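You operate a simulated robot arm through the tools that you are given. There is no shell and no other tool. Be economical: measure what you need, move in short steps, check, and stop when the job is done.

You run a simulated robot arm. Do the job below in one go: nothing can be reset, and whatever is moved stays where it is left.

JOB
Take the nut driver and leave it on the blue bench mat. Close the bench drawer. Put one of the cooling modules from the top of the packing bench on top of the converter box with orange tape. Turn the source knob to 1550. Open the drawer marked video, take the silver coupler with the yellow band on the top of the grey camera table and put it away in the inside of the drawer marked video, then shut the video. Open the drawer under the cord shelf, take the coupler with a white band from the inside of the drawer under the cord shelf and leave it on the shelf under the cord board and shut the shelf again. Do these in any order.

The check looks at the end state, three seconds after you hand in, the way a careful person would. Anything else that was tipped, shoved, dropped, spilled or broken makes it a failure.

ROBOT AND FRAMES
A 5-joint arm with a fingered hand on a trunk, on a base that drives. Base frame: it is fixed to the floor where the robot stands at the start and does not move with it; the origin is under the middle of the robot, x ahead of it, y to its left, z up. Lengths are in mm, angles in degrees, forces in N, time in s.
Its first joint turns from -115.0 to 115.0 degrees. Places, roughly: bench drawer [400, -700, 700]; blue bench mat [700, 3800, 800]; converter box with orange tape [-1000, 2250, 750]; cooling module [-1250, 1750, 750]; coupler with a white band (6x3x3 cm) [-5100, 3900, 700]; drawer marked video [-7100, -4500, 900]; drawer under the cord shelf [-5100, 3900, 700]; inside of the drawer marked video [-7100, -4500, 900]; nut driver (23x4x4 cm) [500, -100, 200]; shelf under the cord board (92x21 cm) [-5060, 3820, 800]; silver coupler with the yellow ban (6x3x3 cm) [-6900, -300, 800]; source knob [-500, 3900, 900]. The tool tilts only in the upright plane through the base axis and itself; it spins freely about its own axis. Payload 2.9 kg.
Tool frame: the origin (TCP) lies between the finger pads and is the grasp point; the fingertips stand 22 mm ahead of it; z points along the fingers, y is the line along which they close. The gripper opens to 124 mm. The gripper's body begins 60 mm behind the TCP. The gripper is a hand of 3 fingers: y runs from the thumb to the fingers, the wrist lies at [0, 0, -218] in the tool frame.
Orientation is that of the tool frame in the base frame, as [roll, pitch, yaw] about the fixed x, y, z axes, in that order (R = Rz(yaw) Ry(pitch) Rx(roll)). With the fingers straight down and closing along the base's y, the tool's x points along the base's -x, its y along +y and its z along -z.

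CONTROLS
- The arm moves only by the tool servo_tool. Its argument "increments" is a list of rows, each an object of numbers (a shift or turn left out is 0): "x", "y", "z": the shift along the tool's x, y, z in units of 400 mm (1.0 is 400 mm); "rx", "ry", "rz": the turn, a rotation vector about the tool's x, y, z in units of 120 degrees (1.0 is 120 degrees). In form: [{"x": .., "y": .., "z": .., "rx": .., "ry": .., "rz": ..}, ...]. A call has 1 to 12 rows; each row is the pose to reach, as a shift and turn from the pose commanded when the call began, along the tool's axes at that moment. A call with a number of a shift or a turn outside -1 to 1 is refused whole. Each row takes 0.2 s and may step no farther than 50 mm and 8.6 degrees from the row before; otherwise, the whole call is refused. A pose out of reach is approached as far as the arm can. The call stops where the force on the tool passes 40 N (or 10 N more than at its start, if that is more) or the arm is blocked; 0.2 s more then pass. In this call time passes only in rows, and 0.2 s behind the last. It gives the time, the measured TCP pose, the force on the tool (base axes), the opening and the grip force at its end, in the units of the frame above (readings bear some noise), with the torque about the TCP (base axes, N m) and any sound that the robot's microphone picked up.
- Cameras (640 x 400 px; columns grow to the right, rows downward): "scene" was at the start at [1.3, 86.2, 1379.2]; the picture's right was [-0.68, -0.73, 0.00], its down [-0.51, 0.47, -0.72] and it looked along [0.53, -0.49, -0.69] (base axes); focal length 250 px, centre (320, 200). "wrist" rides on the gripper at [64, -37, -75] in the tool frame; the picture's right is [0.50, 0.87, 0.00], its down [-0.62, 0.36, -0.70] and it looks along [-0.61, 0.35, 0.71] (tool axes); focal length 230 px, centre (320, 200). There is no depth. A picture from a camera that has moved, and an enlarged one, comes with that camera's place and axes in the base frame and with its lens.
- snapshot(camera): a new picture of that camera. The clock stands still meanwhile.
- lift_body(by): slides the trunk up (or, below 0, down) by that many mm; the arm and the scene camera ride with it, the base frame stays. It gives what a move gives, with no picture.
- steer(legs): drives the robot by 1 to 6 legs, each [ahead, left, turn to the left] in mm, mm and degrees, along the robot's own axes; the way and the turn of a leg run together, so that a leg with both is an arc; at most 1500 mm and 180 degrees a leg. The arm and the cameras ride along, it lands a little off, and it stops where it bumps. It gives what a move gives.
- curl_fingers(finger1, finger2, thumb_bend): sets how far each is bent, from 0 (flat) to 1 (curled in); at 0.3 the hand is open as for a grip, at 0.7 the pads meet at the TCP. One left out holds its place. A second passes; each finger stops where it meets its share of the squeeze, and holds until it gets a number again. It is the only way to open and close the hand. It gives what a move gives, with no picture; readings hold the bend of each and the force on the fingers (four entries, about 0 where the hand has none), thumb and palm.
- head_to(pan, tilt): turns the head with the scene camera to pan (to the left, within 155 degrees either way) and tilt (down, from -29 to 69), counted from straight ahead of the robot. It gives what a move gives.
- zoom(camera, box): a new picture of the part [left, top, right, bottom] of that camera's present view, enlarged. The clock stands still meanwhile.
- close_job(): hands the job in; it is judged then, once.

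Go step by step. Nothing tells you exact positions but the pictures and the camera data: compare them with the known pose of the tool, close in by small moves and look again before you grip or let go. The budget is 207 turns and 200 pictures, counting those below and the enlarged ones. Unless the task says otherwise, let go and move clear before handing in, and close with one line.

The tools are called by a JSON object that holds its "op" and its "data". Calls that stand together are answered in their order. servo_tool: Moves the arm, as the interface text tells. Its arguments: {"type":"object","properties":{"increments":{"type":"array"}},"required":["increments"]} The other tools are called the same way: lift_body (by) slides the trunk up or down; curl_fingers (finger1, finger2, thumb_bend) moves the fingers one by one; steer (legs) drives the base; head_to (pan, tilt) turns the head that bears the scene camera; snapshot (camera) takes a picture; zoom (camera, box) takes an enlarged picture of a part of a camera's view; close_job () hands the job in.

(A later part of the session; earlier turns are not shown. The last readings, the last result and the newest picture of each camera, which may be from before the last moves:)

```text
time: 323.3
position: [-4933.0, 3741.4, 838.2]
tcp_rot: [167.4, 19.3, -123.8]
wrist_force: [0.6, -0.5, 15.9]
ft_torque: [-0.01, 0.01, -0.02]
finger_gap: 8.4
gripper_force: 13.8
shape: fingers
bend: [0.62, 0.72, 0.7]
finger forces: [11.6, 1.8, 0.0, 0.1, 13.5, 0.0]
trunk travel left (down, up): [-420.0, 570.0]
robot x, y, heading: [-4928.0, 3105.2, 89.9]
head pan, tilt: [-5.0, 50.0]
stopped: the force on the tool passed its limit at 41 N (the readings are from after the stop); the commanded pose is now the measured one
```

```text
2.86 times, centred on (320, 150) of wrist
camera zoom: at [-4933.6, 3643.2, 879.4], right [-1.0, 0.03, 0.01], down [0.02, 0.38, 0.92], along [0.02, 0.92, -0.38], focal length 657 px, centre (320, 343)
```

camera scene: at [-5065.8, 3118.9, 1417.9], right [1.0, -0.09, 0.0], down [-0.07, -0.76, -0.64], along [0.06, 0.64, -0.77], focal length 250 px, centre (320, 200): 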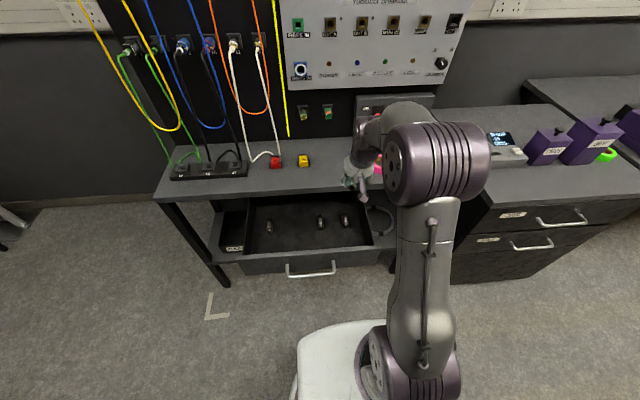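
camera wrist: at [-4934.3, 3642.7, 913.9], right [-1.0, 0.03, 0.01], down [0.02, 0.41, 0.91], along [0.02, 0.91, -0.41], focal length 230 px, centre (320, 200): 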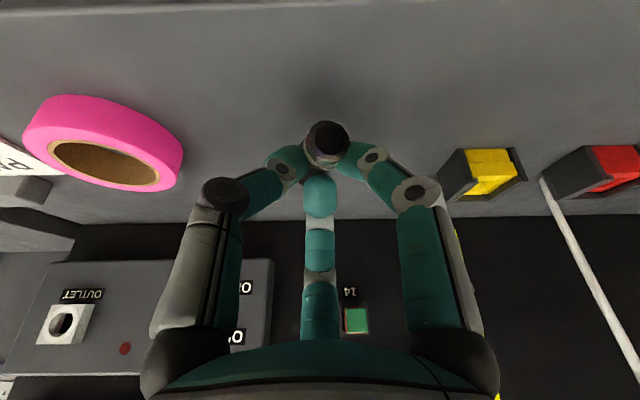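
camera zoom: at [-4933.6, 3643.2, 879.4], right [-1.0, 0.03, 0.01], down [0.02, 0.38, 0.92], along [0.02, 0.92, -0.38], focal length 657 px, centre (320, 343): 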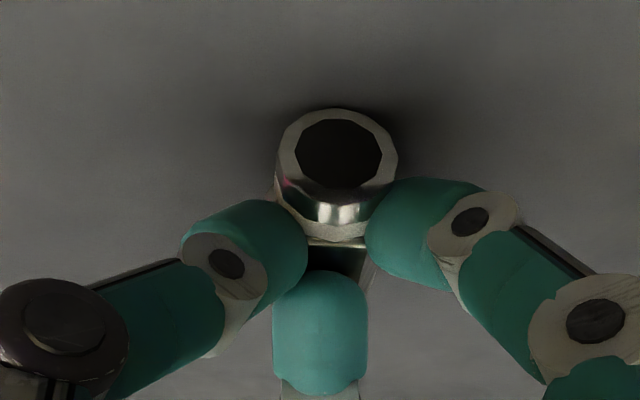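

The end cap centre is now at z≈818, about one radius above the shelf, so it's nearly flat. I release.

{"op": "curl_fingers", "data": {"finger1": 0.55, "finger2": 0.6, "thumb_bend": 0.6}}

{"op": "lift_body", "data": {"by": 6}}

{"op": "curl_fingers", "data": {"finger1": 0.42, "finger2": 0.42, "thumb_bend": 0.42}}

{"op": "lift_body", "data": {"by": 100}}

{"op": "snapshot", "data": {"camera": "wrist"}}

```text
time: 324.3
position: [-4933.2, 3740.3, 838.4]
tcp_rot: [167.5, 19.1, -123.8]
wrist_force: [-0.1, -5.4, 17.0]
ft_torque: [0.2, -0.05, -0.02]
finger_gap: 28.9
gripper_force: 8.7
shape: fingers
bend: [0.55, 0.72, 0.6]
finger forces: [0.0, 17.0, 0.1, 0.0, 0.1, 0.0]
trunk travel left (down, up): [-420.0, 570.0]
robot x, y, heading: [-4926.4, 3108.2, 90.2]
head pan, tilt: [-5.0, 50.0]
```

```text
time: 324.9
position: [-4932.6, 3742.0, 840.9]
tcp_rot: [167.7, 18.8, -123.7]
wrist_force: [-0.3, 0.3, 0.8]
ft_torque: [0.01, -0.05, 0.01]
finger_gap: 28.7
gripper_force: 0.1
shape: fingers
bend: [0.55, 0.6, 0.6]
finger forces: [0.0, 0.1, 0.1, 0.0, 0.0, 0.0]
trunk travel left (down, up): [-426.0, 564.0]
robot x, y, heading: [-4927.8, 3104.0, 90.2]
head pan, tilt: [-5.0, 50.0]
```

```text
time: 325.9
position: [-4932.8, 3742.3, 840.4]
tcp_rot: [167.6, 18.9, -123.8]
wrist_force: [-0.6, -0.5, -0.1]
ft_torque: [0.01, 0.0, 0.02]
finger_gap: 71.3
gripper_force: 0.1
shape: fingers
bend: [0.42, 0.42, 0.42]
finger forces: [0.0, 0.0, 0.0, 0.0, 0.0, 0.0]
trunk travel left (down, up): [-426.0, 564.0]
robot x, y, heading: [-4924.4, 3101.1, 89.9]
head pan, tilt: [-5.0, 50.0]
```

```text
time: 327.2
position: [-4932.8, 3742.2, 940.9]
tcp_rot: [167.6, 18.9, -123.9]
wrist_force: [1.1, 0.6, 0.0]
ft_torque: [0.02, -0.01, 0.05]
finger_gap: 71.5
gripper_force: 0.1
shape: fingers
bend: [0.42, 0.42, 0.42]
finger forces: [0.1, 0.1, 0.1, 0.0, 0.0, 0.0]
trunk travel left (down, up): [-526.0, 464.0]
robot x, y, heading: [-4932.2, 3108.0, 90.3]
head pan, tilt: [-5.0, 50.0]
```

```text
55 pictures are left
camera wrist: at [-4933.7, 3645.1, 982.5], right [-1.0, 0.03, 0.01], down [0.02, 0.39, 0.92], along [0.02, 0.92, -0.39], focal length 230 px, centre (320, 200)
```

wrist: 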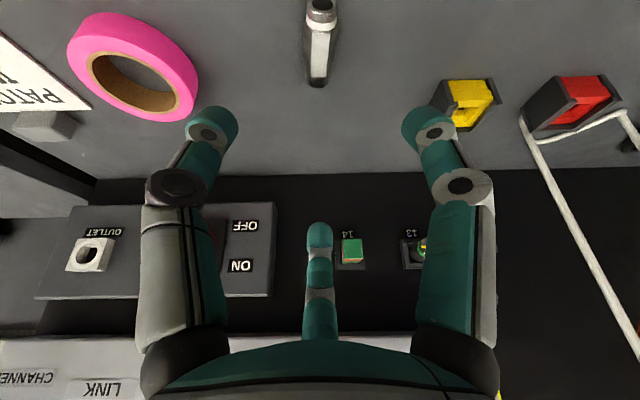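

The white-band coupler lies on the shelf. Now I back off, return the tool to level, make a fist and close the drawer.

{"op": "steer", "data": {"legs": [[-330, 0, 0]]}}

{"op": "servo_tool", "data": {"increments": [{"rz": -0.07}, {"rz": -0.14}, {"rz": -0.21}, {"rz": -0.283}]}}

{"op": "servo_tool", "data": {"increments": [{"x": 0.02, "z": -0.05, "ry": -0.06}, {"x": 0.04, "z": -0.1, "ry": -0.12}, {"x": 0.06, "z": -0.15, "ry": -0.18}, {"x": 0.08, "z": -0.2, "ry": -0.24}, {"x": 0.1, "z": -0.25, "ry": -0.3}, {"x": 0.13, "z": -0.31, "ry": -0.36}, {"x": 0.155, "z": -0.37, "ry": -0.42}, {"x": 0.18, "z": -0.42, "ry": -0.48}, {"x": 0.2, "z": -0.47, "ry": -0.54}, {"x": 0.2, "z": -0.47, "ry": -0.583}]}}

{"op": "curl_fingers", "data": {"finger1": 0.68, "finger2": 0.68, "thumb_bend": 0.68}}

{"op": "head_to", "data": {"pan": -5, "tilt": 40}}

{"op": "snapshot", "data": {"camera": "scene"}}

```text
time: 329.4
position: [-4930.5, 3413.6, 941.4]
tcp_rot: [167.6, 19.0, -124.0]
wrist_force: [-0.7, -1.2, 0.3]
ft_torque: [-0.03, -0.01, 0.04]
finger_gap: 71.5
gripper_force: 0.1
shape: fingers
bend: [0.42, 0.42, 0.42]
finger forces: [0.1, 0.1, 0.0, 0.0, 0.1, 0.0]
trunk travel left (down, up): [-526.0, 464.0]
robot x, y, heading: [-4930.9, 2773.8, 89.6]
head pan, tilt: [-5.0, 50.0]
```

```text
refused: row 4 steps farther than a row can; nothing moved
```

```text
time: 331.6
position: [-4752.5, 3218.3, 1091.6]
tcp_rot: [98.6, 78.0, 163.4]
wrist_force: [0.3, 0.1, 0.3]
ft_torque: [0.01, -0.03, 0.06]
finger_gap: 71.5
gripper_force: 0.1
shape: fingers
bend: [0.42, 0.42, 0.42]
finger forces: [0.1, 0.0, 0.0, 0.1, 0.0, 0.0]
out of reach, approached as far as the arm can: row 1, 2, 3, 4, 5, 6, 7, 8, 9, 10
trunk travel left (down, up): [-526.0, 464.0]
robot x, y, heading: [-4928.8, 2772.9, 89.8]
head pan, tilt: [-5.0, 50.0]
```

```text
time: 332.6
position: [-4751.6, 3219.4, 1091.2]
tcp_rot: [98.9, 77.9, 163.6]
wrist_force: [0.0, -0.4, 0.7]
ft_torque: [0.01, 0.01, 0.02]
finger_gap: 2.3
gripper_force: 0.1
shape: fingers
bend: [0.68, 0.68, 0.68]
finger forces: [0.0, 0.0, 0.2, 0.0, 0.0, 0.1]
trunk travel left (down, up): [-526.0, 464.0]
robot x, y, heading: [-4929.9, 2775.7, 89.6]
head pan, tilt: [-5.0, 50.0]
```

```text
time: 333.3
position: [-4752.1, 3218.6, 1091.1]
tcp_rot: [98.7, 78.1, 163.7]
wrist_force: [0.1, 0.4, 0.2]
ft_torque: [-0.02, 0.02, 0.01]
finger_gap: 2.1
gripper_force: 0.1
shape: fingers
bend: [0.68, 0.68, 0.68]
finger forces: [0.1, 0.1, 0.1, 0.1, 0.0, 0.1]
trunk travel left (down, up): [-526.0, 464.0]
robot x, y, heading: [-4931.7, 2774.3, 89.4]
head pan, tilt: [-5.0, 40.0]
```

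```text
54 pictures are left
camera scene: at [-5067.0, 2799.0, 1435.5], right [1.0, -0.09, 0.0], down [-0.06, -0.64, -0.77], along [0.07, 0.76, -0.64], focal length 250 px, centre (320, 200)
```

scene: 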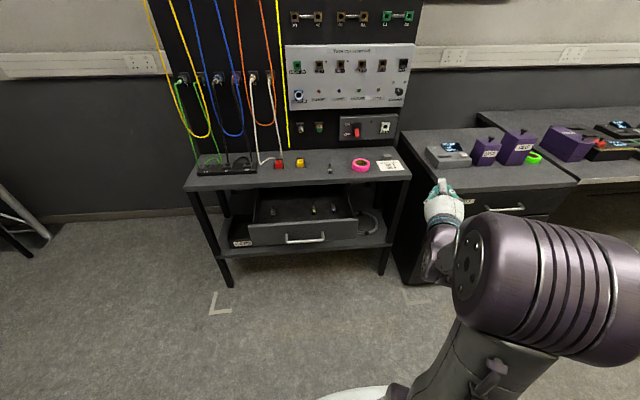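

The wind-up left the tool level but pointing 24° right; I compensate by turning the base 24° left and line up with the drawer.

{"op": "steer", "data": {"legs": [[0, 0, 24.5], [124, 67, 0]]}}

{"op": "lift_body", "data": {"by": -343}}

{"op": "head_to", "data": {"pan": -28, "tilt": 30}}

{"op": "snapshot", "data": {"camera": "scene"}}

```text
time: 335.9
position: [-5066.9, 3337.8, 1090.7]
tcp_rot: [99.0, 78.2, -171.4]
wrist_force: [-0.2, -0.1, 0.9]
ft_torque: [0.0, -0.02, 0.01]
finger_gap: 1.8
gripper_force: 0.1
shape: fingers
bend: [0.68, 0.68, 0.68]
finger forces: [0.1, 0.1, 0.0, 0.0, 0.1, 0.0]
trunk travel left (down, up): [-526.0, 464.0]
robot x, y, heading: [-5040.0, 2861.4, 114.5]
head pan, tilt: [-5.0, 40.0]
```

```text
time: 339.2
position: [-5065.6, 3336.4, 748.4]
tcp_rot: [98.7, 78.0, -171.7]
wrist_force: [0.7, 0.2, 0.6]
ft_torque: [0.03, 0.0, -0.02]
finger_gap: 2.1
gripper_force: 0.0
shape: fingers
bend: [0.68, 0.68, 0.68]
finger forces: [0.0, 0.0, 0.0, 0.0, 0.0, 0.0]
trunk travel left (down, up): [-183.0, 807.0]
robot x, y, heading: [-5043.1, 2862.7, 114.3]
head pan, tilt: [-5.0, 40.0]
```

```text
time: 340.1
position: [-5064.7, 3336.8, 748.3]
tcp_rot: [98.8, 78.1, -171.7]
wrist_force: [0.1, -0.5, -0.6]
ft_torque: [0.02, -0.03, 0.0]
finger_gap: 2.1
gripper_force: 0.1
shape: fingers
bend: [0.68, 0.68, 0.68]
finger forces: [0.1, 0.1, 0.1, 0.0, 0.0, 0.1]
trunk travel left (down, up): [-183.0, 807.0]
robot x, y, heading: [-5047.1, 2860.7, 114.2]
head pan, tilt: [-28.0, 30.0]
```

```text
53 pictures are left
camera scene: at [-5143.3, 2833.7, 1107.8], right [1.0, -0.06, 0.0], down [-0.03, -0.5, -0.87], along [0.05, 0.86, -0.5], focal length 250 px, centre (320, 200)
```

scene: 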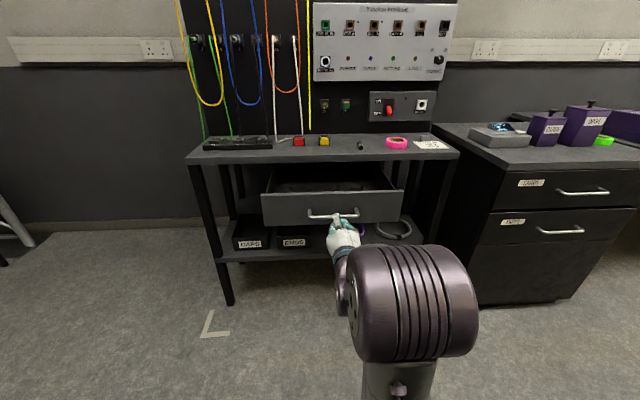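

Fist is in front of the panel, above the handle. I push in +y by driving (compensating for the 24° heading).

{"op": "steer", "data": {"legs": [[182, -82, 0]]}}

{"op": "steer", "data": {"legs": [[91, -41, 0]]}}

{"op": "snapshot", "data": {"camera": "scene"}}

```text
time: 341.7
position: [-5065.6, 3537.4, 748.0]
tcp_rot: [98.7, 78.0, -171.8]
wrist_force: [0.3, 1.1, 0.2]
ft_torque: [-0.02, -0.01, -0.04]
finger_gap: 1.1
gripper_force: 0.1
shape: fingers
bend: [0.68, 0.68, 0.68]
finger forces: [0.0, 0.0, 0.1, 0.0, 0.1, 0.1]
trunk travel left (down, up): [-183.0, 807.0]
robot x, y, heading: [-5046.0, 3063.8, 114.2]
head pan, tilt: [-28.0, 30.0]
```

```text
time: 342.9
position: [-5066.0, 3636.5, 748.1]
tcp_rot: [98.8, 78.0, -171.6]
wrist_force: [0.3, -1.2, 0.1]
ft_torque: [0.01, 0.0, 0.04]
finger_gap: 1.2
gripper_force: 0.2
shape: fingers
bend: [0.68, 0.68, 0.68]
finger forces: [0.0, 0.1, 0.0, 0.0, 0.0, 0.0]
trunk travel left (down, up): [-183.0, 807.0]
robot x, y, heading: [-5042.4, 3162.7, 114.2]
head pan, tilt: [-28.0, 30.0]
```

```text
52 pictures are left
camera scene: at [-5144.3, 3133.7, 1107.9], right [1.0, -0.06, 0.0], down [-0.03, -0.5, -0.87], along [0.06, 0.86, -0.5], focal length 250 px, centre (320, 200)
```

scene: 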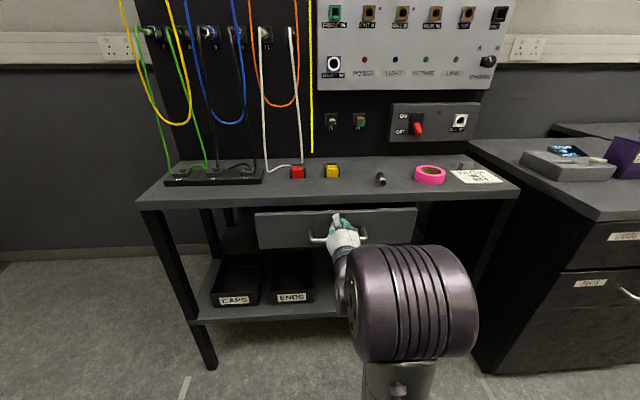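

The drawer is nearly shut. I push the last ~40 mm until it stops.

{"op": "steer", "data": {"legs": [[32, -14, 0]]}}

{"op": "steer", "data": {"legs": [[18, -8, 0]]}}

{"op": "zoom", "data": {"camera": "scene", "box": [160, 120, 480, 320]}}

```text
time: 343.7
position: [-5064.5, 3670.5, 748.2]
tcp_rot: [98.8, 78.0, -171.7]
wrist_force: [0.8, 0.0, -0.5]
ft_torque: [-0.03, 0.0, 0.0]
finger_gap: 1.2
gripper_force: 0.0
shape: fingers
bend: [0.68, 0.68, 0.68]
finger forces: [0.1, 0.0, 0.0, 0.1, 0.1, 0.0]
trunk travel left (down, up): [-183.0, 807.0]
robot x, y, heading: [-5044.0, 3197.4, 114.4]
head pan, tilt: [-28.0, 30.0]
```

```text
time: 344.5
position: [-5065.2, 3674.9, 748.9]
tcp_rot: [99.1, 78.0, -171.5]
wrist_force: [0.3, -24.7, 5.4]
ft_torque: [0.15, -0.03, -0.11]
finger_gap: 0.0
gripper_force: 14.3
shape: fingers
bend: [0.71, 0.71, 0.72]
finger forces: [7.0, 7.8, 0.0, 0.0, 13.6, 0.0]
trunk travel left (down, up): [-183.0, 807.0]
robot x, y, heading: [-5044.7, 3201.8, 114.2]
head pan, tilt: [-28.0, 30.0]
stopped in leg 1: the force on the tool passed its limit at 60 N (the readings are from after the stop); the commanded pose is now the measured one
```

```text
2.00 times, centred on (320, 220) of scene
camera zoom: at [-5144.5, 3171.2, 1107.8], right [1.0, -0.06, 0.0], down [-0.03, -0.5, -0.87], along [0.06, 0.87, -0.5], focal length 500 px, centre (320, 160)
```

zoom: 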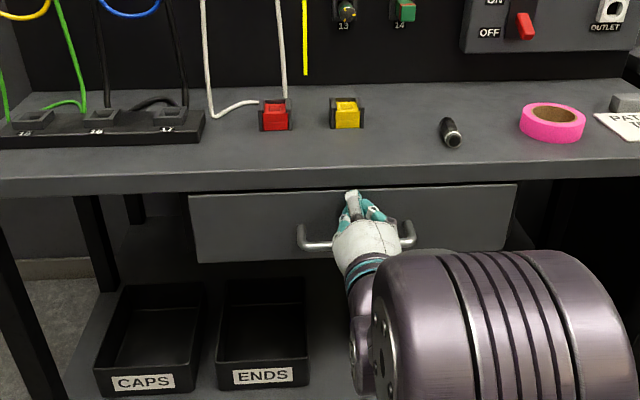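

The drawer is shut and the white-band coupler rests on the shelf. Next: west, then south to the camera table at (-6900,-300). I back off, raise, and drive around the reel cart.

{"op": "steer", "data": {"legs": [[-319, 144, 0], [0, 0, 65.8]]}}

{"op": "lift_body", "data": {"by": 350}}

{"op": "steer", "data": {"legs": [[1050, 0, 0], [0, 0, 90]]}}

{"op": "head_to", "data": {"pan": 0, "tilt": 25}}

{"op": "snapshot", "data": {"camera": "scene"}}

```text
time: 349.6
position: [-5486.2, 3026.9, 745.2]
tcp_rot: [100.7, 78.0, -104.2]
wrist_force: [0.4, 0.0, -0.5]
ft_torque: [0.01, 0.02, 0.01]
finger_gap: 1.1
gripper_force: 0.1
shape: fingers
bend: [0.68, 0.68, 0.68]
finger forces: [0.0, 0.0, 0.0, 0.1, 0.0, 0.0]
trunk travel left (down, up): [-183.0, 807.0]
robot x, y, heading: [-5045.7, 2851.0, -179.8]
head pan, tilt: [-28.0, 30.0]
```

```text
time: 353.1
position: [-5486.6, 3026.1, 1095.6]
tcp_rot: [100.7, 78.0, -104.2]
wrist_force: [0.3, -0.3, -0.2]
ft_torque: [0.0, -0.01, 0.03]
finger_gap: 1.1
gripper_force: 0.0
shape: fingers
bend: [0.68, 0.68, 0.68]
finger forces: [0.1, 0.0, 0.1, 0.1, 0.0, 0.1]
trunk travel left (down, up): [-533.0, 457.0]
robot x, y, heading: [-5043.4, 2850.6, -180.2]
head pan, tilt: [-28.0, 30.0]
```

```text
time: 362.3
position: [-6260.2, 2408.7, 1095.7]
tcp_rot: [100.5, 78.0, -13.9]
wrist_force: [-0.4, -0.4, -0.3]
ft_torque: [-0.02, 0.02, -0.02]
finger_gap: 1.3
gripper_force: 0.0
shape: fingers
bend: [0.68, 0.68, 0.68]
finger forces: [0.0, 0.0, 0.1, 0.0, 0.0, 0.1]
trunk travel left (down, up): [-533.0, 457.0]
robot x, y, heading: [-6088.6, 2850.9, -89.7]
head pan, tilt: [-28.0, 30.0]
```

```text
time: 363.2
position: [-6260.9, 2408.4, 1096.3]
tcp_rot: [100.6, 78.0, -13.9]
wrist_force: [1.1, -0.7, 0.1]
ft_torque: [-0.01, 0.02, 0.0]
finger_gap: 1.1
gripper_force: 0.0
shape: fingers
bend: [0.68, 0.68, 0.68]
finger forces: [0.0, 0.0, 0.1, 0.0, 0.0, 0.0]
trunk travel left (down, up): [-533.0, 457.0]
robot x, y, heading: [-6089.2, 2854.6, -89.8]
head pan, tilt: [0.0, 25.0]
```

```text
50 pictures are left
camera scene: at [-5942.1, 2818.2, 1465.8], right [-1.0, -0.01, 0.0], down [0.0, 0.42, -0.91], along [0.01, -0.91, -0.42], focal length 250 px, centre (320, 200)
```

scene: 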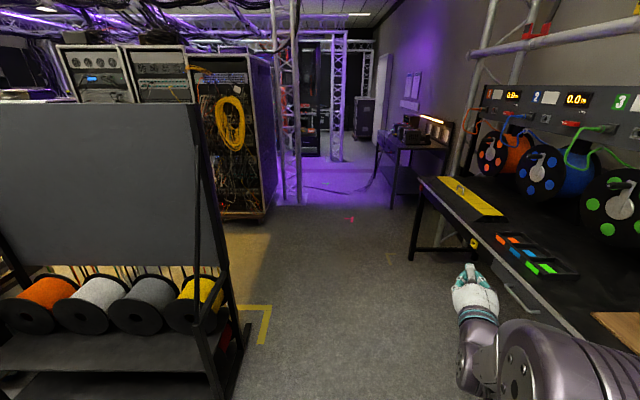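

The passage south is open; the camera table is ahead on the right wall. I drive on and look.

{"op": "steer", "data": {"legs": [[1400, 0, 0], [1200, 0, 0]]}}

{"op": "head_to", "data": {"pan": -45, "tilt": 35}}

{"op": "snapshot", "data": {"camera": "scene"}}

```text
time: 375.9
position: [-6253.5, -207.1, 1095.6]
tcp_rot: [100.9, 78.0, -14.1]
wrist_force: [0.6, 0.1, -0.2]
ft_torque: [0.03, 0.01, 0.03]
finger_gap: 1.1
gripper_force: 0.0
shape: fingers
bend: [0.68, 0.68, 0.68]
finger forces: [0.0, 0.0, 0.0, 0.0, 0.0, 0.0]
trunk travel left (down, up): [-533.0, 457.0]
robot x, y, heading: [-6078.0, 236.0, -90.0]
head pan, tilt: [0.0, 25.0]
```

```text
time: 377.1
position: [-6254.0, -206.8, 1096.6]
tcp_rot: [100.6, 77.9, -14.3]
wrist_force: [-0.5, -0.4, -0.1]
ft_torque: [-0.03, -0.02, -0.01]
finger_gap: 1.1
gripper_force: 0.1
shape: fingers
bend: [0.68, 0.68, 0.68]
finger forces: [0.0, 0.0, 0.0, 0.0, 0.0, 0.0]
trunk travel left (down, up): [-533.0, 457.0]
robot x, y, heading: [-6080.3, 237.0, -90.1]
head pan, tilt: [-45.0, 35.0]
```

```text
49 pictures are left
camera scene: at [-5996.0, 230.4, 1450.1], right [-0.71, 0.7, 0.0], down [0.4, 0.41, -0.82], along [-0.58, -0.58, -0.57], focal length 250 px, centre (320, 200)
```

scene: 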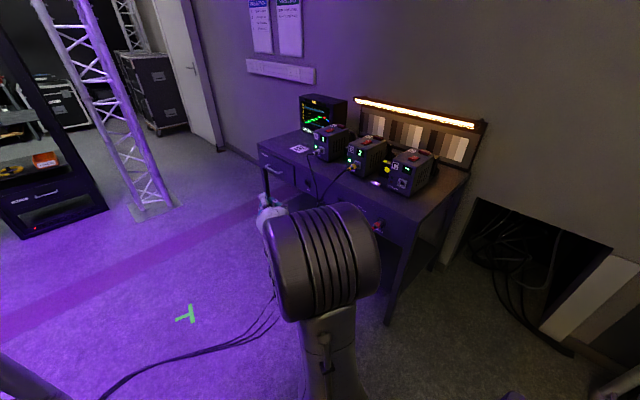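

I see the camera table with three camera boxes; a small silver thing lies at the front. Zoom in.

{"op": "zoom", "data": {"camera": "scene", "box": [250, 80, 490, 230]}}

```text
2.67 times, centred on (370, 155) of scene
camera zoom: at [-5996.0, 230.4, 1450.1], right [-0.71, 0.7, 0.0], down [0.4, 0.41, -0.82], along [-0.58, -0.58, -0.57], focal length 666 px, centre (187, 320)
```

zoom: 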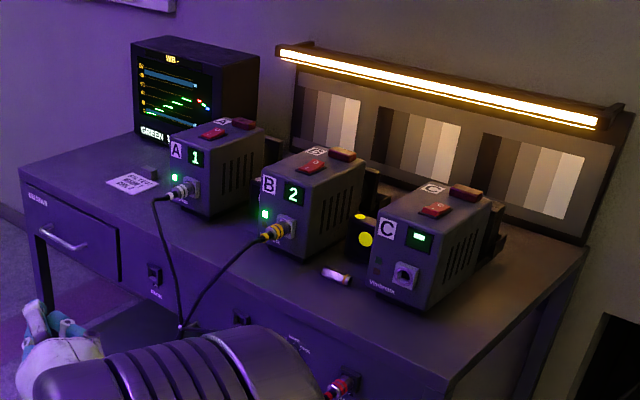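

The yellow-banded coupler lies at about (-6941,-324), along y, in front of the gap between boxes B and C. I'll bring the tool back to vertical and spin it to close along x.

{"op": "servo_tool", "data": {"increments": [{"ry": 0.06}, {"ry": 0.12}, {"ry": 0.18}, {"ry": 0.24}, {"ry": 0.3}, {"ry": 0.36}, {"ry": 0.42}, {"ry": 0.48}, {"ry": 0.54}, {"ry": 0.583}]}}

{"op": "servo_tool", "data": {"increments": [{"rz": -0.07}, {"rz": -0.14}, {"rz": -0.21}, {"rz": -0.28}]}}

{"op": "curl_fingers", "data": {"finger1": 0.42, "finger2": 0.42, "thumb_bend": 0.42}}

```text
time: 379.3
position: [-6199.0, -226.8, 1094.9]
tcp_rot: [175.8, 19.0, 61.1]
wrist_force: [-0.8, -1.1, 0.0]
ft_torque: [-0.03, 0.01, -0.01]
finger_gap: 1.5
gripper_force: 0.1
shape: fingers
bend: [0.68, 0.68, 0.68]
finger forces: [0.1, 0.0, 0.0, 0.1, 0.1, 0.1]
out of reach, approached as far as the arm can: row 1, 2, 3, 4, 5, 6, 7, 8, 9, 10
trunk travel left (down, up): [-533.0, 457.0]
robot x, y, heading: [-6080.0, 229.5, -89.8]
head pan, tilt: [-45.0, 35.0]
```

```text
time: 380.3
position: [-6198.5, -227.6, 1095.5]
tcp_rot: [-172.4, 18.0, 96.6]
wrist_force: [0.1, 0.1, -0.4]
ft_torque: [-0.01, -0.01, -0.03]
finger_gap: 1.2
gripper_force: 0.0
shape: fingers
bend: [0.68, 0.68, 0.68]
finger forces: [0.0, 0.0, 0.0, 0.0, 0.0, 0.0]
trunk travel left (down, up): [-533.0, 457.0]
robot x, y, heading: [-6081.4, 237.4, -89.8]
head pan, tilt: [-45.0, 35.0]
```

```text
time: 381.3
position: [-6199.7, -227.5, 1096.3]
tcp_rot: [-172.5, 18.1, 96.4]
wrist_force: [0.0, 0.9, 0.1]
ft_torque: [-0.01, -0.01, -0.02]
finger_gap: 71.3
gripper_force: 0.0
shape: fingers
bend: [0.42, 0.42, 0.42]
finger forces: [0.1, 0.1, 0.0, 0.0, 0.0, 0.0]
trunk travel left (down, up): [-533.0, 457.0]
robot x, y, heading: [-6077.2, 233.6, -90.1]
head pan, tilt: [-45.0, 35.0]
```

{"op": "servo_tool", "data": {"increments": [{"rx": -0.019, "ry": 0.05}, {"rx": -0.038, "ry": 0.1}, {"rx": -0.057, "ry": 0.148}]}}

{"op": "servo_tool", "data": {"increments": [{"rz": -0.065, "z": 0.05}, {"rz": -0.13, "z": 0.1}, {"rz": -0.195, "z": 0.15}, {"rz": -0.26, "z": 0.2}, {"rz": -0.325, "z": 0.25}, {"rz": -0.39, "z": 0.3}, {"rz": -0.455, "z": 0.35}, {"rz": -0.52, "z": 0.4}]}}

{"op": "steer", "data": {"legs": [[0, 0, -75.4]]}}

```text
time: 382.1
position: [-6199.0, -224.4, 1092.6]
tcp_rot: [-179.8, 0.5, 95.2]
wrist_force: [0.1, -0.3, 0.4]
ft_torque: [0.02, 0.03, -0.01]
finger_gap: 71.6
gripper_force: 0.0
shape: fingers
bend: [0.42, 0.42, 0.42]
finger forces: [0.0, 0.0, 0.0, 0.0, 0.0, 0.0]
out of reach, approached as far as the arm can: row 3
trunk travel left (down, up): [-533.0, 457.0]
robot x, y, heading: [-6078.0, 234.3, -90.1]
head pan, tilt: [-45.0, 35.0]
```

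```text
time: 383.9
position: [-6186.7, -228.1, 933.3]
tcp_rot: [-179.5, 0.0, 157.4]
wrist_force: [0.5, 0.5, -0.1]
ft_torque: [0.0, 0.0, 0.01]
finger_gap: 71.3
gripper_force: 0.2
shape: fingers
bend: [0.42, 0.42, 0.42]
finger forces: [0.1, 0.0, 0.1, 0.1, 0.0, 0.0]
out of reach, approached as far as the arm can: row 8
trunk travel left (down, up): [-533.0, 457.0]
robot x, y, heading: [-6077.2, 236.5, -89.9]
head pan, tilt: [-45.0, 35.0]
```

```text
time: 387.5
position: [-6554.8, 218.4, 933.5]
tcp_rot: [-179.5, 0.0, 82.6]
wrist_force: [0.4, 0.0, 0.2]
ft_torque: [-0.01, 0.0, -0.01]
finger_gap: 71.3
gripper_force: 0.2
shape: fingers
bend: [0.42, 0.42, 0.42]
finger forces: [0.0, 0.1, 0.1, 0.1, 0.0, 0.1]
trunk travel left (down, up): [-533.0, 457.0]
robot x, y, heading: [-6081.0, 236.4, -164.5]
head pan, tilt: [-45.0, 35.0]
```

I'll position the base at about (-6410,-150), clear of the floor cables, with the arm aimed at the coupler, raised for clearance.

{"op": "lift_body", "data": {"by": 80}}

{"op": "steer", "data": {"legs": [[420, 284, 0], [0, 0, 15.9]]}}

{"op": "head_to", "data": {"pan": -8, "tilt": 45}}

{"op": "snapshot", "data": {"camera": "scene"}}

{"op": "snapshot", "data": {"camera": "wrist"}}

```text
time: 388.7
position: [-6554.7, 218.0, 1013.5]
tcp_rot: [-179.6, 0.0, 82.6]
wrist_force: [0.1, -0.3, 0.8]
ft_torque: [0.0, -0.02, 0.02]
finger_gap: 71.4
gripper_force: 0.1
shape: fingers
bend: [0.42, 0.42, 0.42]
finger forces: [0.0, 0.0, 0.0, 0.1, 0.0, 0.0]
trunk travel left (down, up): [-613.0, 377.0]
robot x, y, heading: [-6078.7, 234.1, -164.6]
head pan, tilt: [-45.0, 35.0]
```

```text
time: 392.6
position: [-6860.5, -296.3, 1014.0]
tcp_rot: [-179.6, 0.1, 98.4]
wrist_force: [-1.1, -0.8, 1.1]
ft_torque: [0.0, 0.0, 0.02]
finger_gap: 71.5
gripper_force: 0.2
shape: fingers
bend: [0.42, 0.42, 0.42]
finger forces: [0.0, 0.0, 0.0, 0.0, 0.0, 0.0]
trunk travel left (down, up): [-613.0, 377.0]
robot x, y, heading: [-6408.1, -152.2, -148.7]
head pan, tilt: [-45.0, 35.0]
```

```text
time: 393.6
position: [-6861.9, -296.7, 1014.9]
tcp_rot: [-179.5, 0.1, 98.4]
wrist_force: [0.0, -0.6, -0.1]
ft_torque: [0.0, -0.03, 0.03]
finger_gap: 71.6
gripper_force: 0.0
shape: fingers
bend: [0.42, 0.42, 0.42]
finger forces: [0.0, 0.1, 0.1, 0.1, 0.1, 0.0]
trunk travel left (down, up): [-613.0, 377.0]
robot x, y, heading: [-6405.9, -150.0, -148.6]
head pan, tilt: [-8.0, 45.0]
```

```text
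47 pictures are left
camera scene: at [-6355.8, -277.6, 1515.3], right [-0.39, 0.92, 0.0], down [0.65, 0.28, -0.71], along [-0.65, -0.28, -0.71], focal length 250 px, centre (320, 200)
```

scene: 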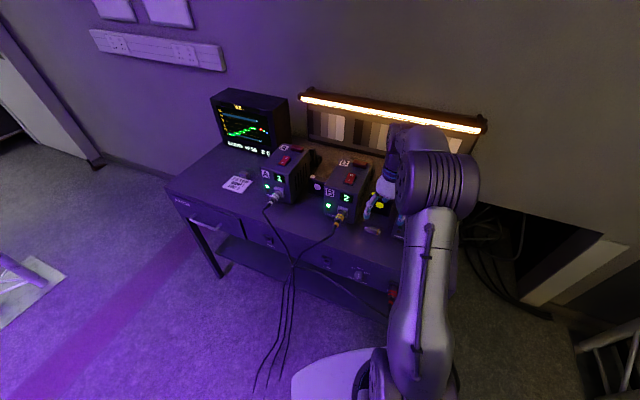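

```text
46 pictures are left
camera wrist: at [-6905.7, -238.4, 1089.5], right [0.78, 0.62, -0.01], down [0.45, -0.56, 0.7], along [0.43, -0.55, -0.72], focal length 230 px, centre (320, 200)
```

wrist: 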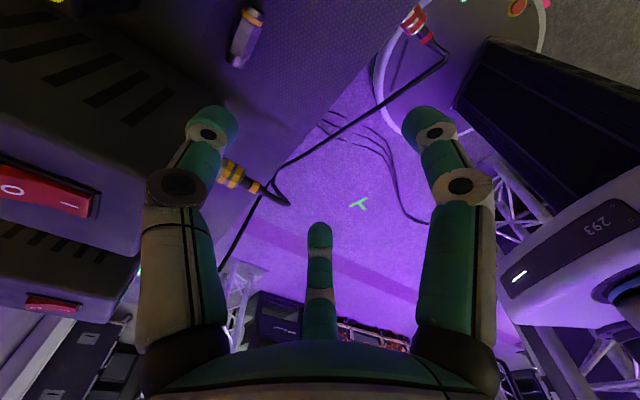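

The coupler shows in the wrist view at the upper left. I zoom to confirm the yellow band and to measure it.

{"op": "zoom", "data": {"camera": "wrist", "box": [190, 0, 318, 80]}}

{"op": "zoom", "data": {"camera": "scene", "box": [310, 170, 438, 250]}}

```text
5.00 times, centred on (254, 40) of wrist
camera zoom: at [-6905.7, -238.4, 1089.5], right [0.78, 0.62, -0.01], down [0.45, -0.56, 0.7], along [0.43, -0.55, -0.72], focal length 1150 px, centre (650, 1000)
```

zoom: 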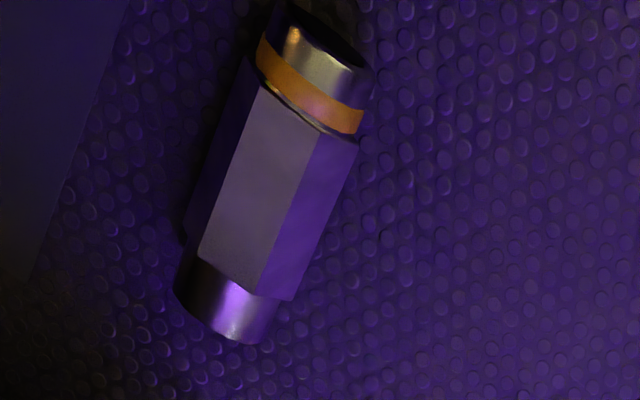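

```text
5.00 times, centred on (374, 210) of scene
camera zoom: at [-6355.8, -277.6, 1515.3], right [-0.39, 0.92, 0.0], down [0.65, 0.28, -0.71], along [-0.65, -0.28, -0.71], focal length 1249 px, centre (50, 150)
```

zoom: 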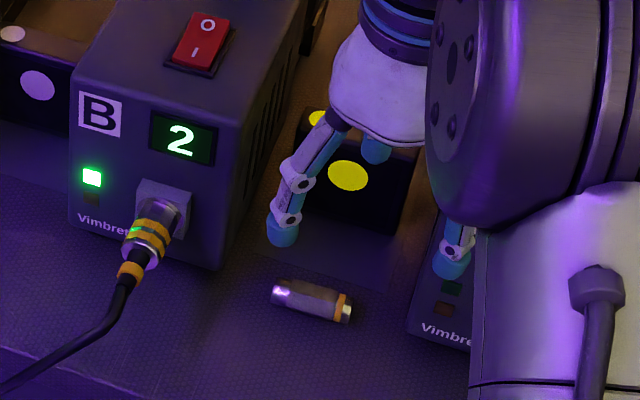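

Confirmed: yellow band, centre (-6939.5,-323,805), axis along y, between boxes B and C (both ~150 mm tall). To keep the wrist camera clear of the boxes I spin the hand 188° so the camera sits in front.

{"op": "servo_tool", "data": {"increments": [{"rz": 0.0655}, {"rz": 0.131}, {"rz": 0.196}, {"rz": 0.262}, {"rz": 0.327}, {"rz": 0.393}, {"rz": 0.458}, {"rz": 0.523}, {"rz": 0.589}, {"rz": 0.654}, {"rz": 0.72}, {"rz": 0.785}]}}

{"op": "servo_tool", "data": {"increments": [{"rz": 0.0655}, {"rz": 0.131}, {"rz": 0.196}, {"rz": 0.262}, {"rz": 0.327}, {"rz": 0.393}, {"rz": 0.458}, {"rz": 0.523}, {"rz": 0.589}, {"rz": 0.654}, {"rz": 0.72}, {"rz": 0.785}]}}

```text
time: 396.2
position: [-6861.2, -296.6, 1014.3]
tcp_rot: [179.9, 0.5, 4.1]
wrist_force: [0.0, -0.5, 0.2]
ft_torque: [-0.04, 0.0, 0.01]
finger_gap: 71.4
gripper_force: 0.1
shape: fingers
bend: [0.42, 0.42, 0.42]
finger forces: [0.1, 0.0, 0.0, 0.0, 0.0, 0.0]
trunk travel left (down, up): [-613.0, 377.0]
robot x, y, heading: [-6410.9, -152.2, -148.7]
head pan, tilt: [-8.0, 45.0]
```

```text
time: 398.8
position: [-6861.2, -296.6, 1012.5]
tcp_rot: [179.5, -0.1, -90.0]
wrist_force: [0.0, 0.7, -0.5]
ft_torque: [0.01, -0.01, -0.01]
finger_gap: 71.2
gripper_force: 0.1
shape: fingers
bend: [0.42, 0.42, 0.42]
finger forces: [0.0, 0.1, 0.0, 0.0, 0.0, 0.0]
trunk travel left (down, up): [-613.0, 377.0]
robot x, y, heading: [-6410.6, -147.2, -148.6]
head pan, tilt: [-8.0, 45.0]
```

{"op": "servo_tool", "data": {"increments": [{"x": 0.033, "y": 0.098}, {"x": 0.066, "y": 0.195}]}}

{"op": "lift_body", "data": {"by": -100}}

{"op": "snapshot", "data": {"camera": "wrist"}}

```text
time: 399.4
position: [-6940.5, -324.3, 1012.6]
tcp_rot: [180.0, 0.1, -89.9]
wrist_force: [-0.8, 0.4, -0.1]
ft_torque: [0.01, -0.03, 0.0]
finger_gap: 71.7
gripper_force: 0.0
shape: fingers
bend: [0.42, 0.42, 0.42]
finger forces: [0.0, 0.0, 0.0, 0.1, 0.0, 0.0]
trunk travel left (down, up): [-613.0, 377.0]
robot x, y, heading: [-6406.0, -151.6, -148.4]
head pan, tilt: [-8.0, 45.0]
```

```text
time: 400.7
position: [-6939.3, -323.3, 915.3]
tcp_rot: [179.5, -0.2, -90.0]
wrist_force: [-0.5, -0.2, 0.5]
ft_torque: [0.03, -0.01, 0.01]
finger_gap: 71.4
gripper_force: 0.1
shape: fingers
bend: [0.42, 0.42, 0.42]
finger forces: [0.0, 0.0, 0.1, 0.1, 0.1, 0.0]
trunk travel left (down, up): [-513.0, 477.0]
robot x, y, heading: [-6410.0, -148.8, -148.7]
head pan, tilt: [-8.0, 45.0]
```

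```text
43 pictures are left
camera wrist: at [-6900.5, -387.5, 990.0], right [-0.87, -0.5, 0.01], down [-0.35, 0.62, 0.7], along [-0.36, 0.61, -0.71], focal length 230 px, centre (320, 200)
```

wrist: 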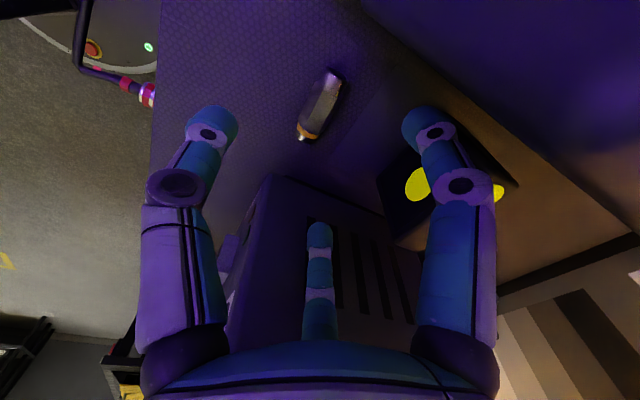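

Aligned (coupler at (-6941,-322)). I lower further and check.

{"op": "lift_body", "data": {"by": -65}}

{"op": "snapshot", "data": {"camera": "wrist"}}

```text
time: 401.8
position: [-6938.5, -323.8, 849.5]
tcp_rot: [179.5, -0.2, -89.9]
wrist_force: [-0.2, 0.3, -0.9]
ft_torque: [-0.01, 0.02, 0.01]
finger_gap: 71.7
gripper_force: 0.0
shape: fingers
bend: [0.42, 0.42, 0.42]
finger forces: [0.0, 0.1, 0.0, 0.0, 0.0, 0.0]
trunk travel left (down, up): [-448.0, 542.0]
robot x, y, heading: [-6411.5, -149.6, -148.5]
head pan, tilt: [-8.0, 45.0]
```

```text
42 pictures are left
camera wrist: at [-6900.5, -387.5, 925.0], right [-0.87, -0.5, 0.01], down [-0.35, 0.62, 0.7], along [-0.36, 0.61, -0.71], focal length 230 px, centre (320, 200)
```

wrist: 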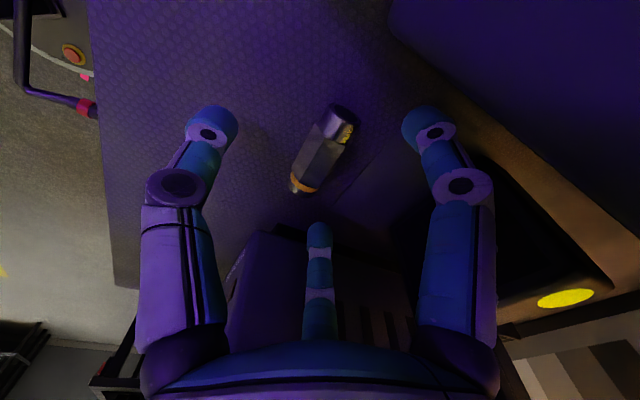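

Good alignment. Lower to the grasp height and close.

{"op": "lift_body", "data": {"by": -28}}

{"op": "curl_fingers", "data": {"finger1": 0.52, "finger2": 0.52, "thumb_bend": 0.52}}

{"op": "curl_fingers", "data": {"finger1": 0.72, "finger2": 0.72, "thumb_bend": 0.72}}

{"op": "snapshot", "data": {"camera": "wrist"}}

```text
time: 402.6
position: [-6939.3, -322.6, 827.2]
tcp_rot: [178.8, -0.4, -90.0]
wrist_force: [-3.2, -0.7, 20.3]
ft_torque: [0.04, -1.03, -0.04]
finger_gap: 72.8
gripper_force: 10.0
shape: fingers
bend: [0.42, 0.42, 0.41]
finger forces: [0.0, 0.0, 0.0, 0.0, 19.8, 0.1]
trunk travel left (down, up): [-420.0, 570.0]
robot x, y, heading: [-6407.6, -151.6, -148.7]
head pan, tilt: [-8.0, 45.0]
stopped: the force on the tool passed its limit at 42 N (the readings are from after the stop); the commanded pose is now the measured one
```

```text
time: 403.6
position: [-6936.9, -324.2, 828.8]
tcp_rot: [178.8, -0.3, -89.9]
wrist_force: [2.2, -0.9, 31.5]
ft_torque: [0.31, -1.18, -0.09]
finger_gap: 56.4
gripper_force: 15.4
shape: fingers
bend: [0.52, 0.47, 0.47]
finger forces: [0.0, 7.5, 0.0, 0.0, 24.1, 0.0]
trunk travel left (down, up): [-420.0, 570.0]
robot x, y, heading: [-6412.3, -151.3, -148.9]
head pan, tilt: [-8.0, 45.0]
```

```text
time: 404.6
position: [-6934.2, -323.0, 827.3]
tcp_rot: [178.8, -0.3, -89.9]
wrist_force: [9.9, 1.0, 34.4]
ft_torque: [0.06, -1.84, 0.06]
finger_gap: 29.9
gripper_force: 17.1
shape: fingers
bend: [0.72, 0.71, 0.53]
finger forces: [0.1, 0.0, 0.0, 0.0, 34.1, 0.0]
trunk travel left (down, up): [-420.0, 570.0]
robot x, y, heading: [-6409.4, -153.9, -148.8]
head pan, tilt: [-8.0, 45.0]
```

```text
41 pictures are left
camera wrist: at [-6896.4, -386.8, 903.2], right [-0.87, -0.5, 0.02], down [-0.34, 0.62, 0.7], along [-0.37, 0.6, -0.71], focal length 230 px, centre (320, 200)
```

wrist: 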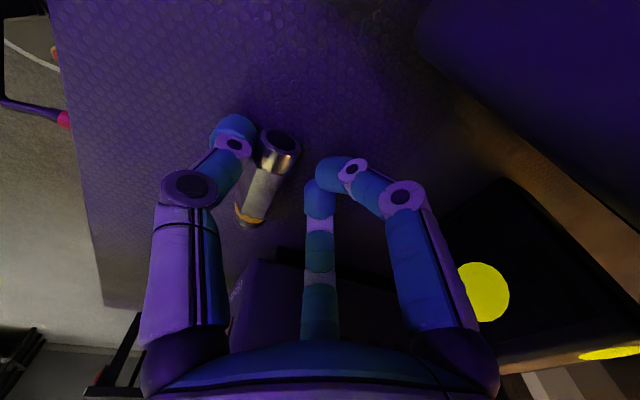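

The thumb met the table early (surface ≈800), and the fingers swept the coupler ~30 mm toward it. I open, raise 8 mm, recentre and retry.

{"op": "curl_fingers", "data": {"finger1": 0.42, "finger2": 0.42, "thumb_bend": 0.42}}

{"op": "lift_body", "data": {"by": 14}}

{"op": "servo_tool", "data": {"increments": [{"x": -0.018, "y": -0.066}]}}

{"op": "snapshot", "data": {"camera": "wrist"}}

```text
time: 405.6
position: [-6937.4, -323.0, 827.7]
tcp_rot: [178.8, -0.4, -89.9]
wrist_force: [-7.7, 0.1, 42.5]
ft_torque: [0.07, -1.79, -0.03]
finger_gap: 66.5
gripper_force: 20.8
shape: fingers
bend: [0.42, 0.42, 0.42]
finger forces: [0.1, 0.0, 0.0, 0.0, 41.3, 0.0]
trunk travel left (down, up): [-420.0, 570.0]
robot x, y, heading: [-6411.2, -151.5, -148.6]
head pan, tilt: [-8.0, 45.0]
```

```text
time: 406.2
position: [-6939.4, -324.4, 837.1]
tcp_rot: [179.1, -0.2, -89.9]
wrist_force: [0.4, -0.1, -0.7]
ft_torque: [0.03, 0.0, -0.03]
finger_gap: 71.3
gripper_force: 0.1
shape: fingers
bend: [0.42, 0.42, 0.42]
finger forces: [0.1, 0.0, 0.0, 0.0, 0.0, 0.0]
trunk travel left (down, up): [-434.0, 556.0]
robot x, y, heading: [-6408.8, -149.9, -148.9]
head pan, tilt: [-8.0, 45.0]
```

```text
time: 406.6
position: [-6912.2, -316.6, 838.5]
tcp_rot: [178.9, -0.3, -90.0]
wrist_force: [0.6, -0.8, 0.7]
ft_torque: [-0.01, 0.0, 0.03]
finger_gap: 71.3
gripper_force: 0.1
shape: fingers
bend: [0.42, 0.42, 0.42]
finger forces: [0.0, 0.0, 0.0, 0.1, 0.0, 0.0]
trunk travel left (down, up): [-434.0, 556.0]
robot x, y, heading: [-6410.8, -149.6, -148.8]
head pan, tilt: [-8.0, 45.0]
```

```text
40 pictures are left
camera wrist: at [-6873.9, -380.8, 913.7], right [-0.87, -0.5, 0.02], down [-0.34, 0.62, 0.7], along [-0.36, 0.6, -0.71], focal length 230 px, centre (320, 200)
```

wrist: 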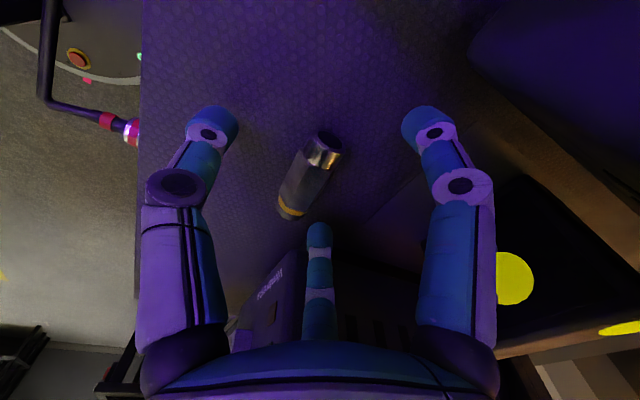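

Centred. Lower 7 mm (just above the table) and close.

{"op": "lift_body", "data": {"by": -7}}

{"op": "curl_fingers", "data": {"finger1": 0.7, "finger2": 0.7, "thumb_bend": 0.7}}

{"op": "snapshot", "data": {"camera": "wrist"}}

```text
time: 407.1
position: [-6912.3, -315.8, 831.8]
tcp_rot: [179.1, -0.2, -89.8]
wrist_force: [0.1, 0.5, 0.6]
ft_torque: [-0.02, -0.01, 0.01]
finger_gap: 71.6
gripper_force: 0.1
shape: fingers
bend: [0.42, 0.42, 0.42]
finger forces: [0.0, 0.0, 0.0, 0.1, 0.1, 0.1]
trunk travel left (down, up): [-427.0, 563.0]
robot x, y, heading: [-6411.3, -148.6, -148.8]
head pan, tilt: [-8.0, 45.0]
```

```text
time: 408.1
position: [-6912.9, -316.2, 830.8]
tcp_rot: [179.1, -0.3, -89.8]
wrist_force: [-0.4, -0.6, 2.2]
ft_torque: [0.01, -0.03, -0.02]
finger_gap: 20.6
gripper_force: 10.2
shape: fingers
bend: [0.61, 0.62, 0.62]
finger forces: [5.6, 5.1, 0.0, 0.1, 10.0, 0.0]
trunk travel left (down, up): [-427.0, 563.0]
robot x, y, heading: [-6406.4, -148.6, -148.7]
head pan, tilt: [-8.0, 45.0]
```

```text
39 pictures are left
camera wrist: at [-6874.2, -380.8, 906.7], right [-0.87, -0.5, 0.02], down [-0.35, 0.62, 0.7], along [-0.36, 0.6, -0.71], focal length 230 px, centre (320, 200)
```

wrist: 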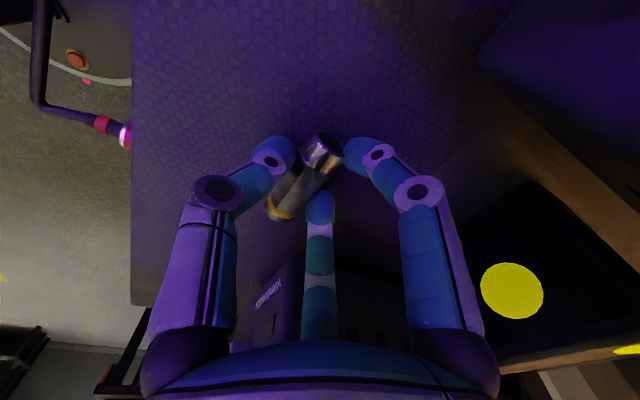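

Balanced three-finger grip on the middle of the coupler. Lift and check.

{"op": "lift_body", "data": {"by": 30}}

{"op": "lift_body", "data": {"by": 170}}

{"op": "snapshot", "data": {"camera": "wrist"}}

```text
time: 408.9
position: [-6914.4, -316.3, 861.3]
tcp_rot: [179.1, -0.3, -89.8]
wrist_force: [0.2, -0.2, -0.1]
ft_torque: [-0.02, 0.02, 0.01]
finger_gap: 20.3
gripper_force: 9.4
shape: fingers
bend: [0.62, 0.63, 0.62]
finger forces: [5.5, 4.3, 0.0, 0.0, 8.2, 0.1]
trunk travel left (down, up): [-457.0, 533.0]
robot x, y, heading: [-6408.3, -151.2, -148.7]
head pan, tilt: [-8.0, 45.0]
```

```text
time: 410.8
position: [-6914.3, -316.7, 1031.4]
tcp_rot: [179.1, -0.3, -89.9]
wrist_force: [-0.7, 0.4, 0.1]
ft_torque: [-0.02, 0.01, -0.06]
finger_gap: 20.1
gripper_force: 8.7
shape: fingers
bend: [0.62, 0.63, 0.62]
finger forces: [5.5, 4.2, 0.0, 0.0, 8.2, 0.0]
trunk travel left (down, up): [-627.0, 363.0]
robot x, y, heading: [-6409.0, -151.8, -148.7]
head pan, tilt: [-8.0, 45.0]
```

```text
38 pictures are left
camera wrist: at [-6874.4, -380.9, 1106.4], right [-0.87, -0.5, 0.02], down [-0.35, 0.62, 0.7], along [-0.36, 0.6, -0.71], focal length 230 px, centre (320, 200)
```

wrist: 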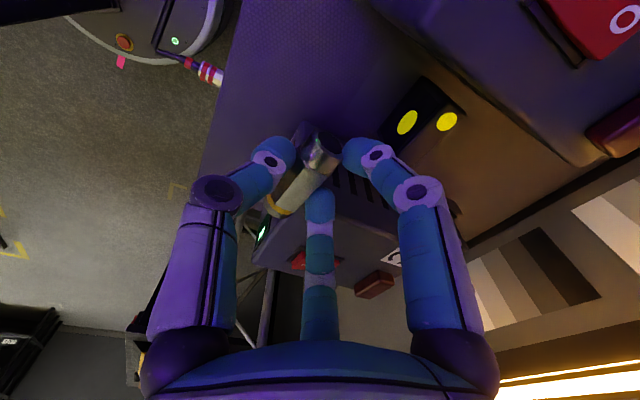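

The coupler is held. I'll carry it toward the video cabinet (around (-7100,-4500)): back away, retract, turn south and drive in stages around the truss.

{"op": "steer", "data": {"legs": [[-214, 130, 0]]}}

{"op": "servo_tool", "data": {"increments": [{"y": -0.1}, {"y": -0.2}, {"y": -0.28}]}}

{"op": "steer", "data": {"legs": [[0, 0, 58.7], [1450, -50, 0]]}}

{"op": "head_to", "data": {"pan": -10, "tilt": 25}}

{"op": "snapshot", "data": {"camera": "scene"}}

```text
time: 412.6
position: [-6662.2, -317.1, 1030.8]
tcp_rot: [179.1, -0.3, -89.9]
wrist_force: [0.1, -0.5, -0.5]
ft_torque: [-0.01, 0.01, -0.02]
finger_gap: 20.2
gripper_force: 9.3
shape: fingers
bend: [0.62, 0.63, 0.62]
finger forces: [5.4, 4.1, 0.0, 0.1, 8.3, 0.0]
trunk travel left (down, up): [-627.0, 363.0]
robot x, y, heading: [-6158.2, -150.7, -148.5]
head pan, tilt: [-8.0, 45.0]
```

```text
time: 413.4
position: [-6549.9, -315.5, 1030.4]
tcp_rot: [179.0, -0.3, -90.0]
wrist_force: [0.5, 0.4, -0.8]
ft_torque: [0.01, 0.01, -0.01]
finger_gap: 19.3
gripper_force: 7.9
shape: fingers
bend: [0.62, 0.64, 0.62]
finger forces: [4.6, 3.8, 0.1, 0.1, 7.9, 0.0]
trunk travel left (down, up): [-627.0, 363.0]
robot x, y, heading: [-6159.4, -151.4, -148.2]
head pan, tilt: [-8.0, 45.0]
```

```text
time: 423.2
position: [-6237.1, -2001.5, 1030.9]
tcp_rot: [179.1, -0.4, -29.8]
wrist_force: [-0.5, -0.1, -1.1]
ft_torque: [-0.02, -0.02, 0.0]
finger_gap: 18.9
gripper_force: 7.6
shape: fingers
bend: [0.62, 0.64, 0.62]
finger forces: [4.6, 3.9, 0.1, 0.0, 7.8, 0.1]
trunk travel left (down, up): [-627.0, 363.0]
robot x, y, heading: [-6182.6, -1575.4, -88.4]
head pan, tilt: [-8.0, 45.0]
```

```text
time: 424.0
position: [-6238.1, -2002.0, 1028.1]
tcp_rot: [179.1, -0.2, -29.8]
wrist_force: [-0.4, -0.1, -1.1]
ft_torque: [0.0, -0.01, -0.03]
finger_gap: 18.8
gripper_force: 8.1
shape: fingers
bend: [0.62, 0.64, 0.62]
finger forces: [4.6, 3.9, 0.0, 0.0, 7.6, 0.1]
trunk travel left (down, up): [-627.0, 363.0]
robot x, y, heading: [-6182.0, -1579.9, -88.5]
head pan, tilt: [-10.0, 25.0]
```

```text
37 pictures are left
camera scene: at [-6054.9, -1608.5, 1560.3], right [-0.99, 0.15, 0.0], down [0.06, 0.42, -0.91], along [-0.14, -0.9, -0.42], focal length 250 px, centre (320, 200)
```

scene: 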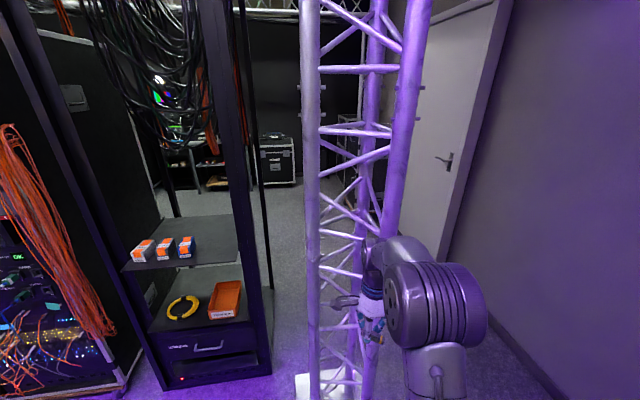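

The truss stands straight ahead; I sidestep west to x≈-6830 and continue south past it.

{"op": "steer", "data": {"legs": [[100, -650, -1.5], [1300, 0, 0]]}}

{"op": "head_to", "data": {"pan": 0, "tilt": 30}}

{"op": "snapshot", "data": {"camera": "scene"}}

```text
time: 433.8
position: [-6903.1, -3405.7, 1030.3]
tcp_rot: [179.1, -0.3, -31.4]
wrist_force: [0.6, -0.4, -0.6]
ft_torque: [0.01, 0.0, 0.02]
finger_gap: 18.7
gripper_force: 8.8
shape: fingers
bend: [0.62, 0.64, 0.62]
finger forces: [4.5, 4.0, 0.1, 0.0, 7.7, 0.1]
trunk travel left (down, up): [-627.0, 363.0]
robot x, y, heading: [-6840.5, -2988.7, -90.1]
head pan, tilt: [-10.0, 25.0]
```

```text
time: 434.5
position: [-6903.3, -3405.2, 1031.4]
tcp_rot: [179.1, -0.2, -31.5]
wrist_force: [-0.3, 0.2, 0.0]
ft_torque: [0.0, 0.02, 0.02]
finger_gap: 19.0
gripper_force: 8.4
shape: fingers
bend: [0.62, 0.64, 0.62]
finger forces: [4.6, 3.9, 0.0, 0.1, 7.6, 0.1]
trunk travel left (down, up): [-627.0, 363.0]
robot x, y, heading: [-6838.1, -2983.0, -90.0]
head pan, tilt: [0.0, 30.0]
```

```text
36 pictures are left
camera scene: at [-6693.5, -3018.0, 1552.4], right [-1.0, 0.0, 0.0], down [0.0, 0.5, -0.87], along [0.0, -0.87, -0.5], focal length 250 px, centre (320, 200)
```

scene: 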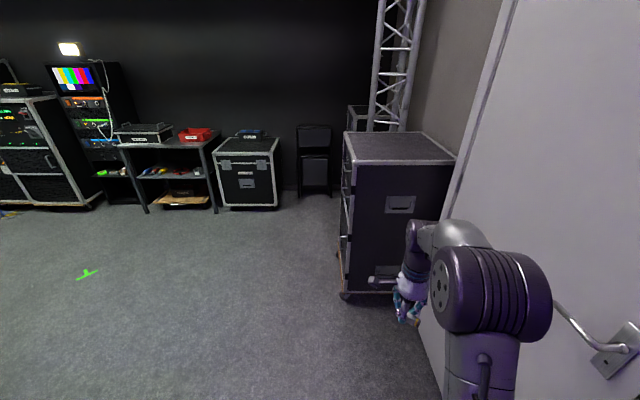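

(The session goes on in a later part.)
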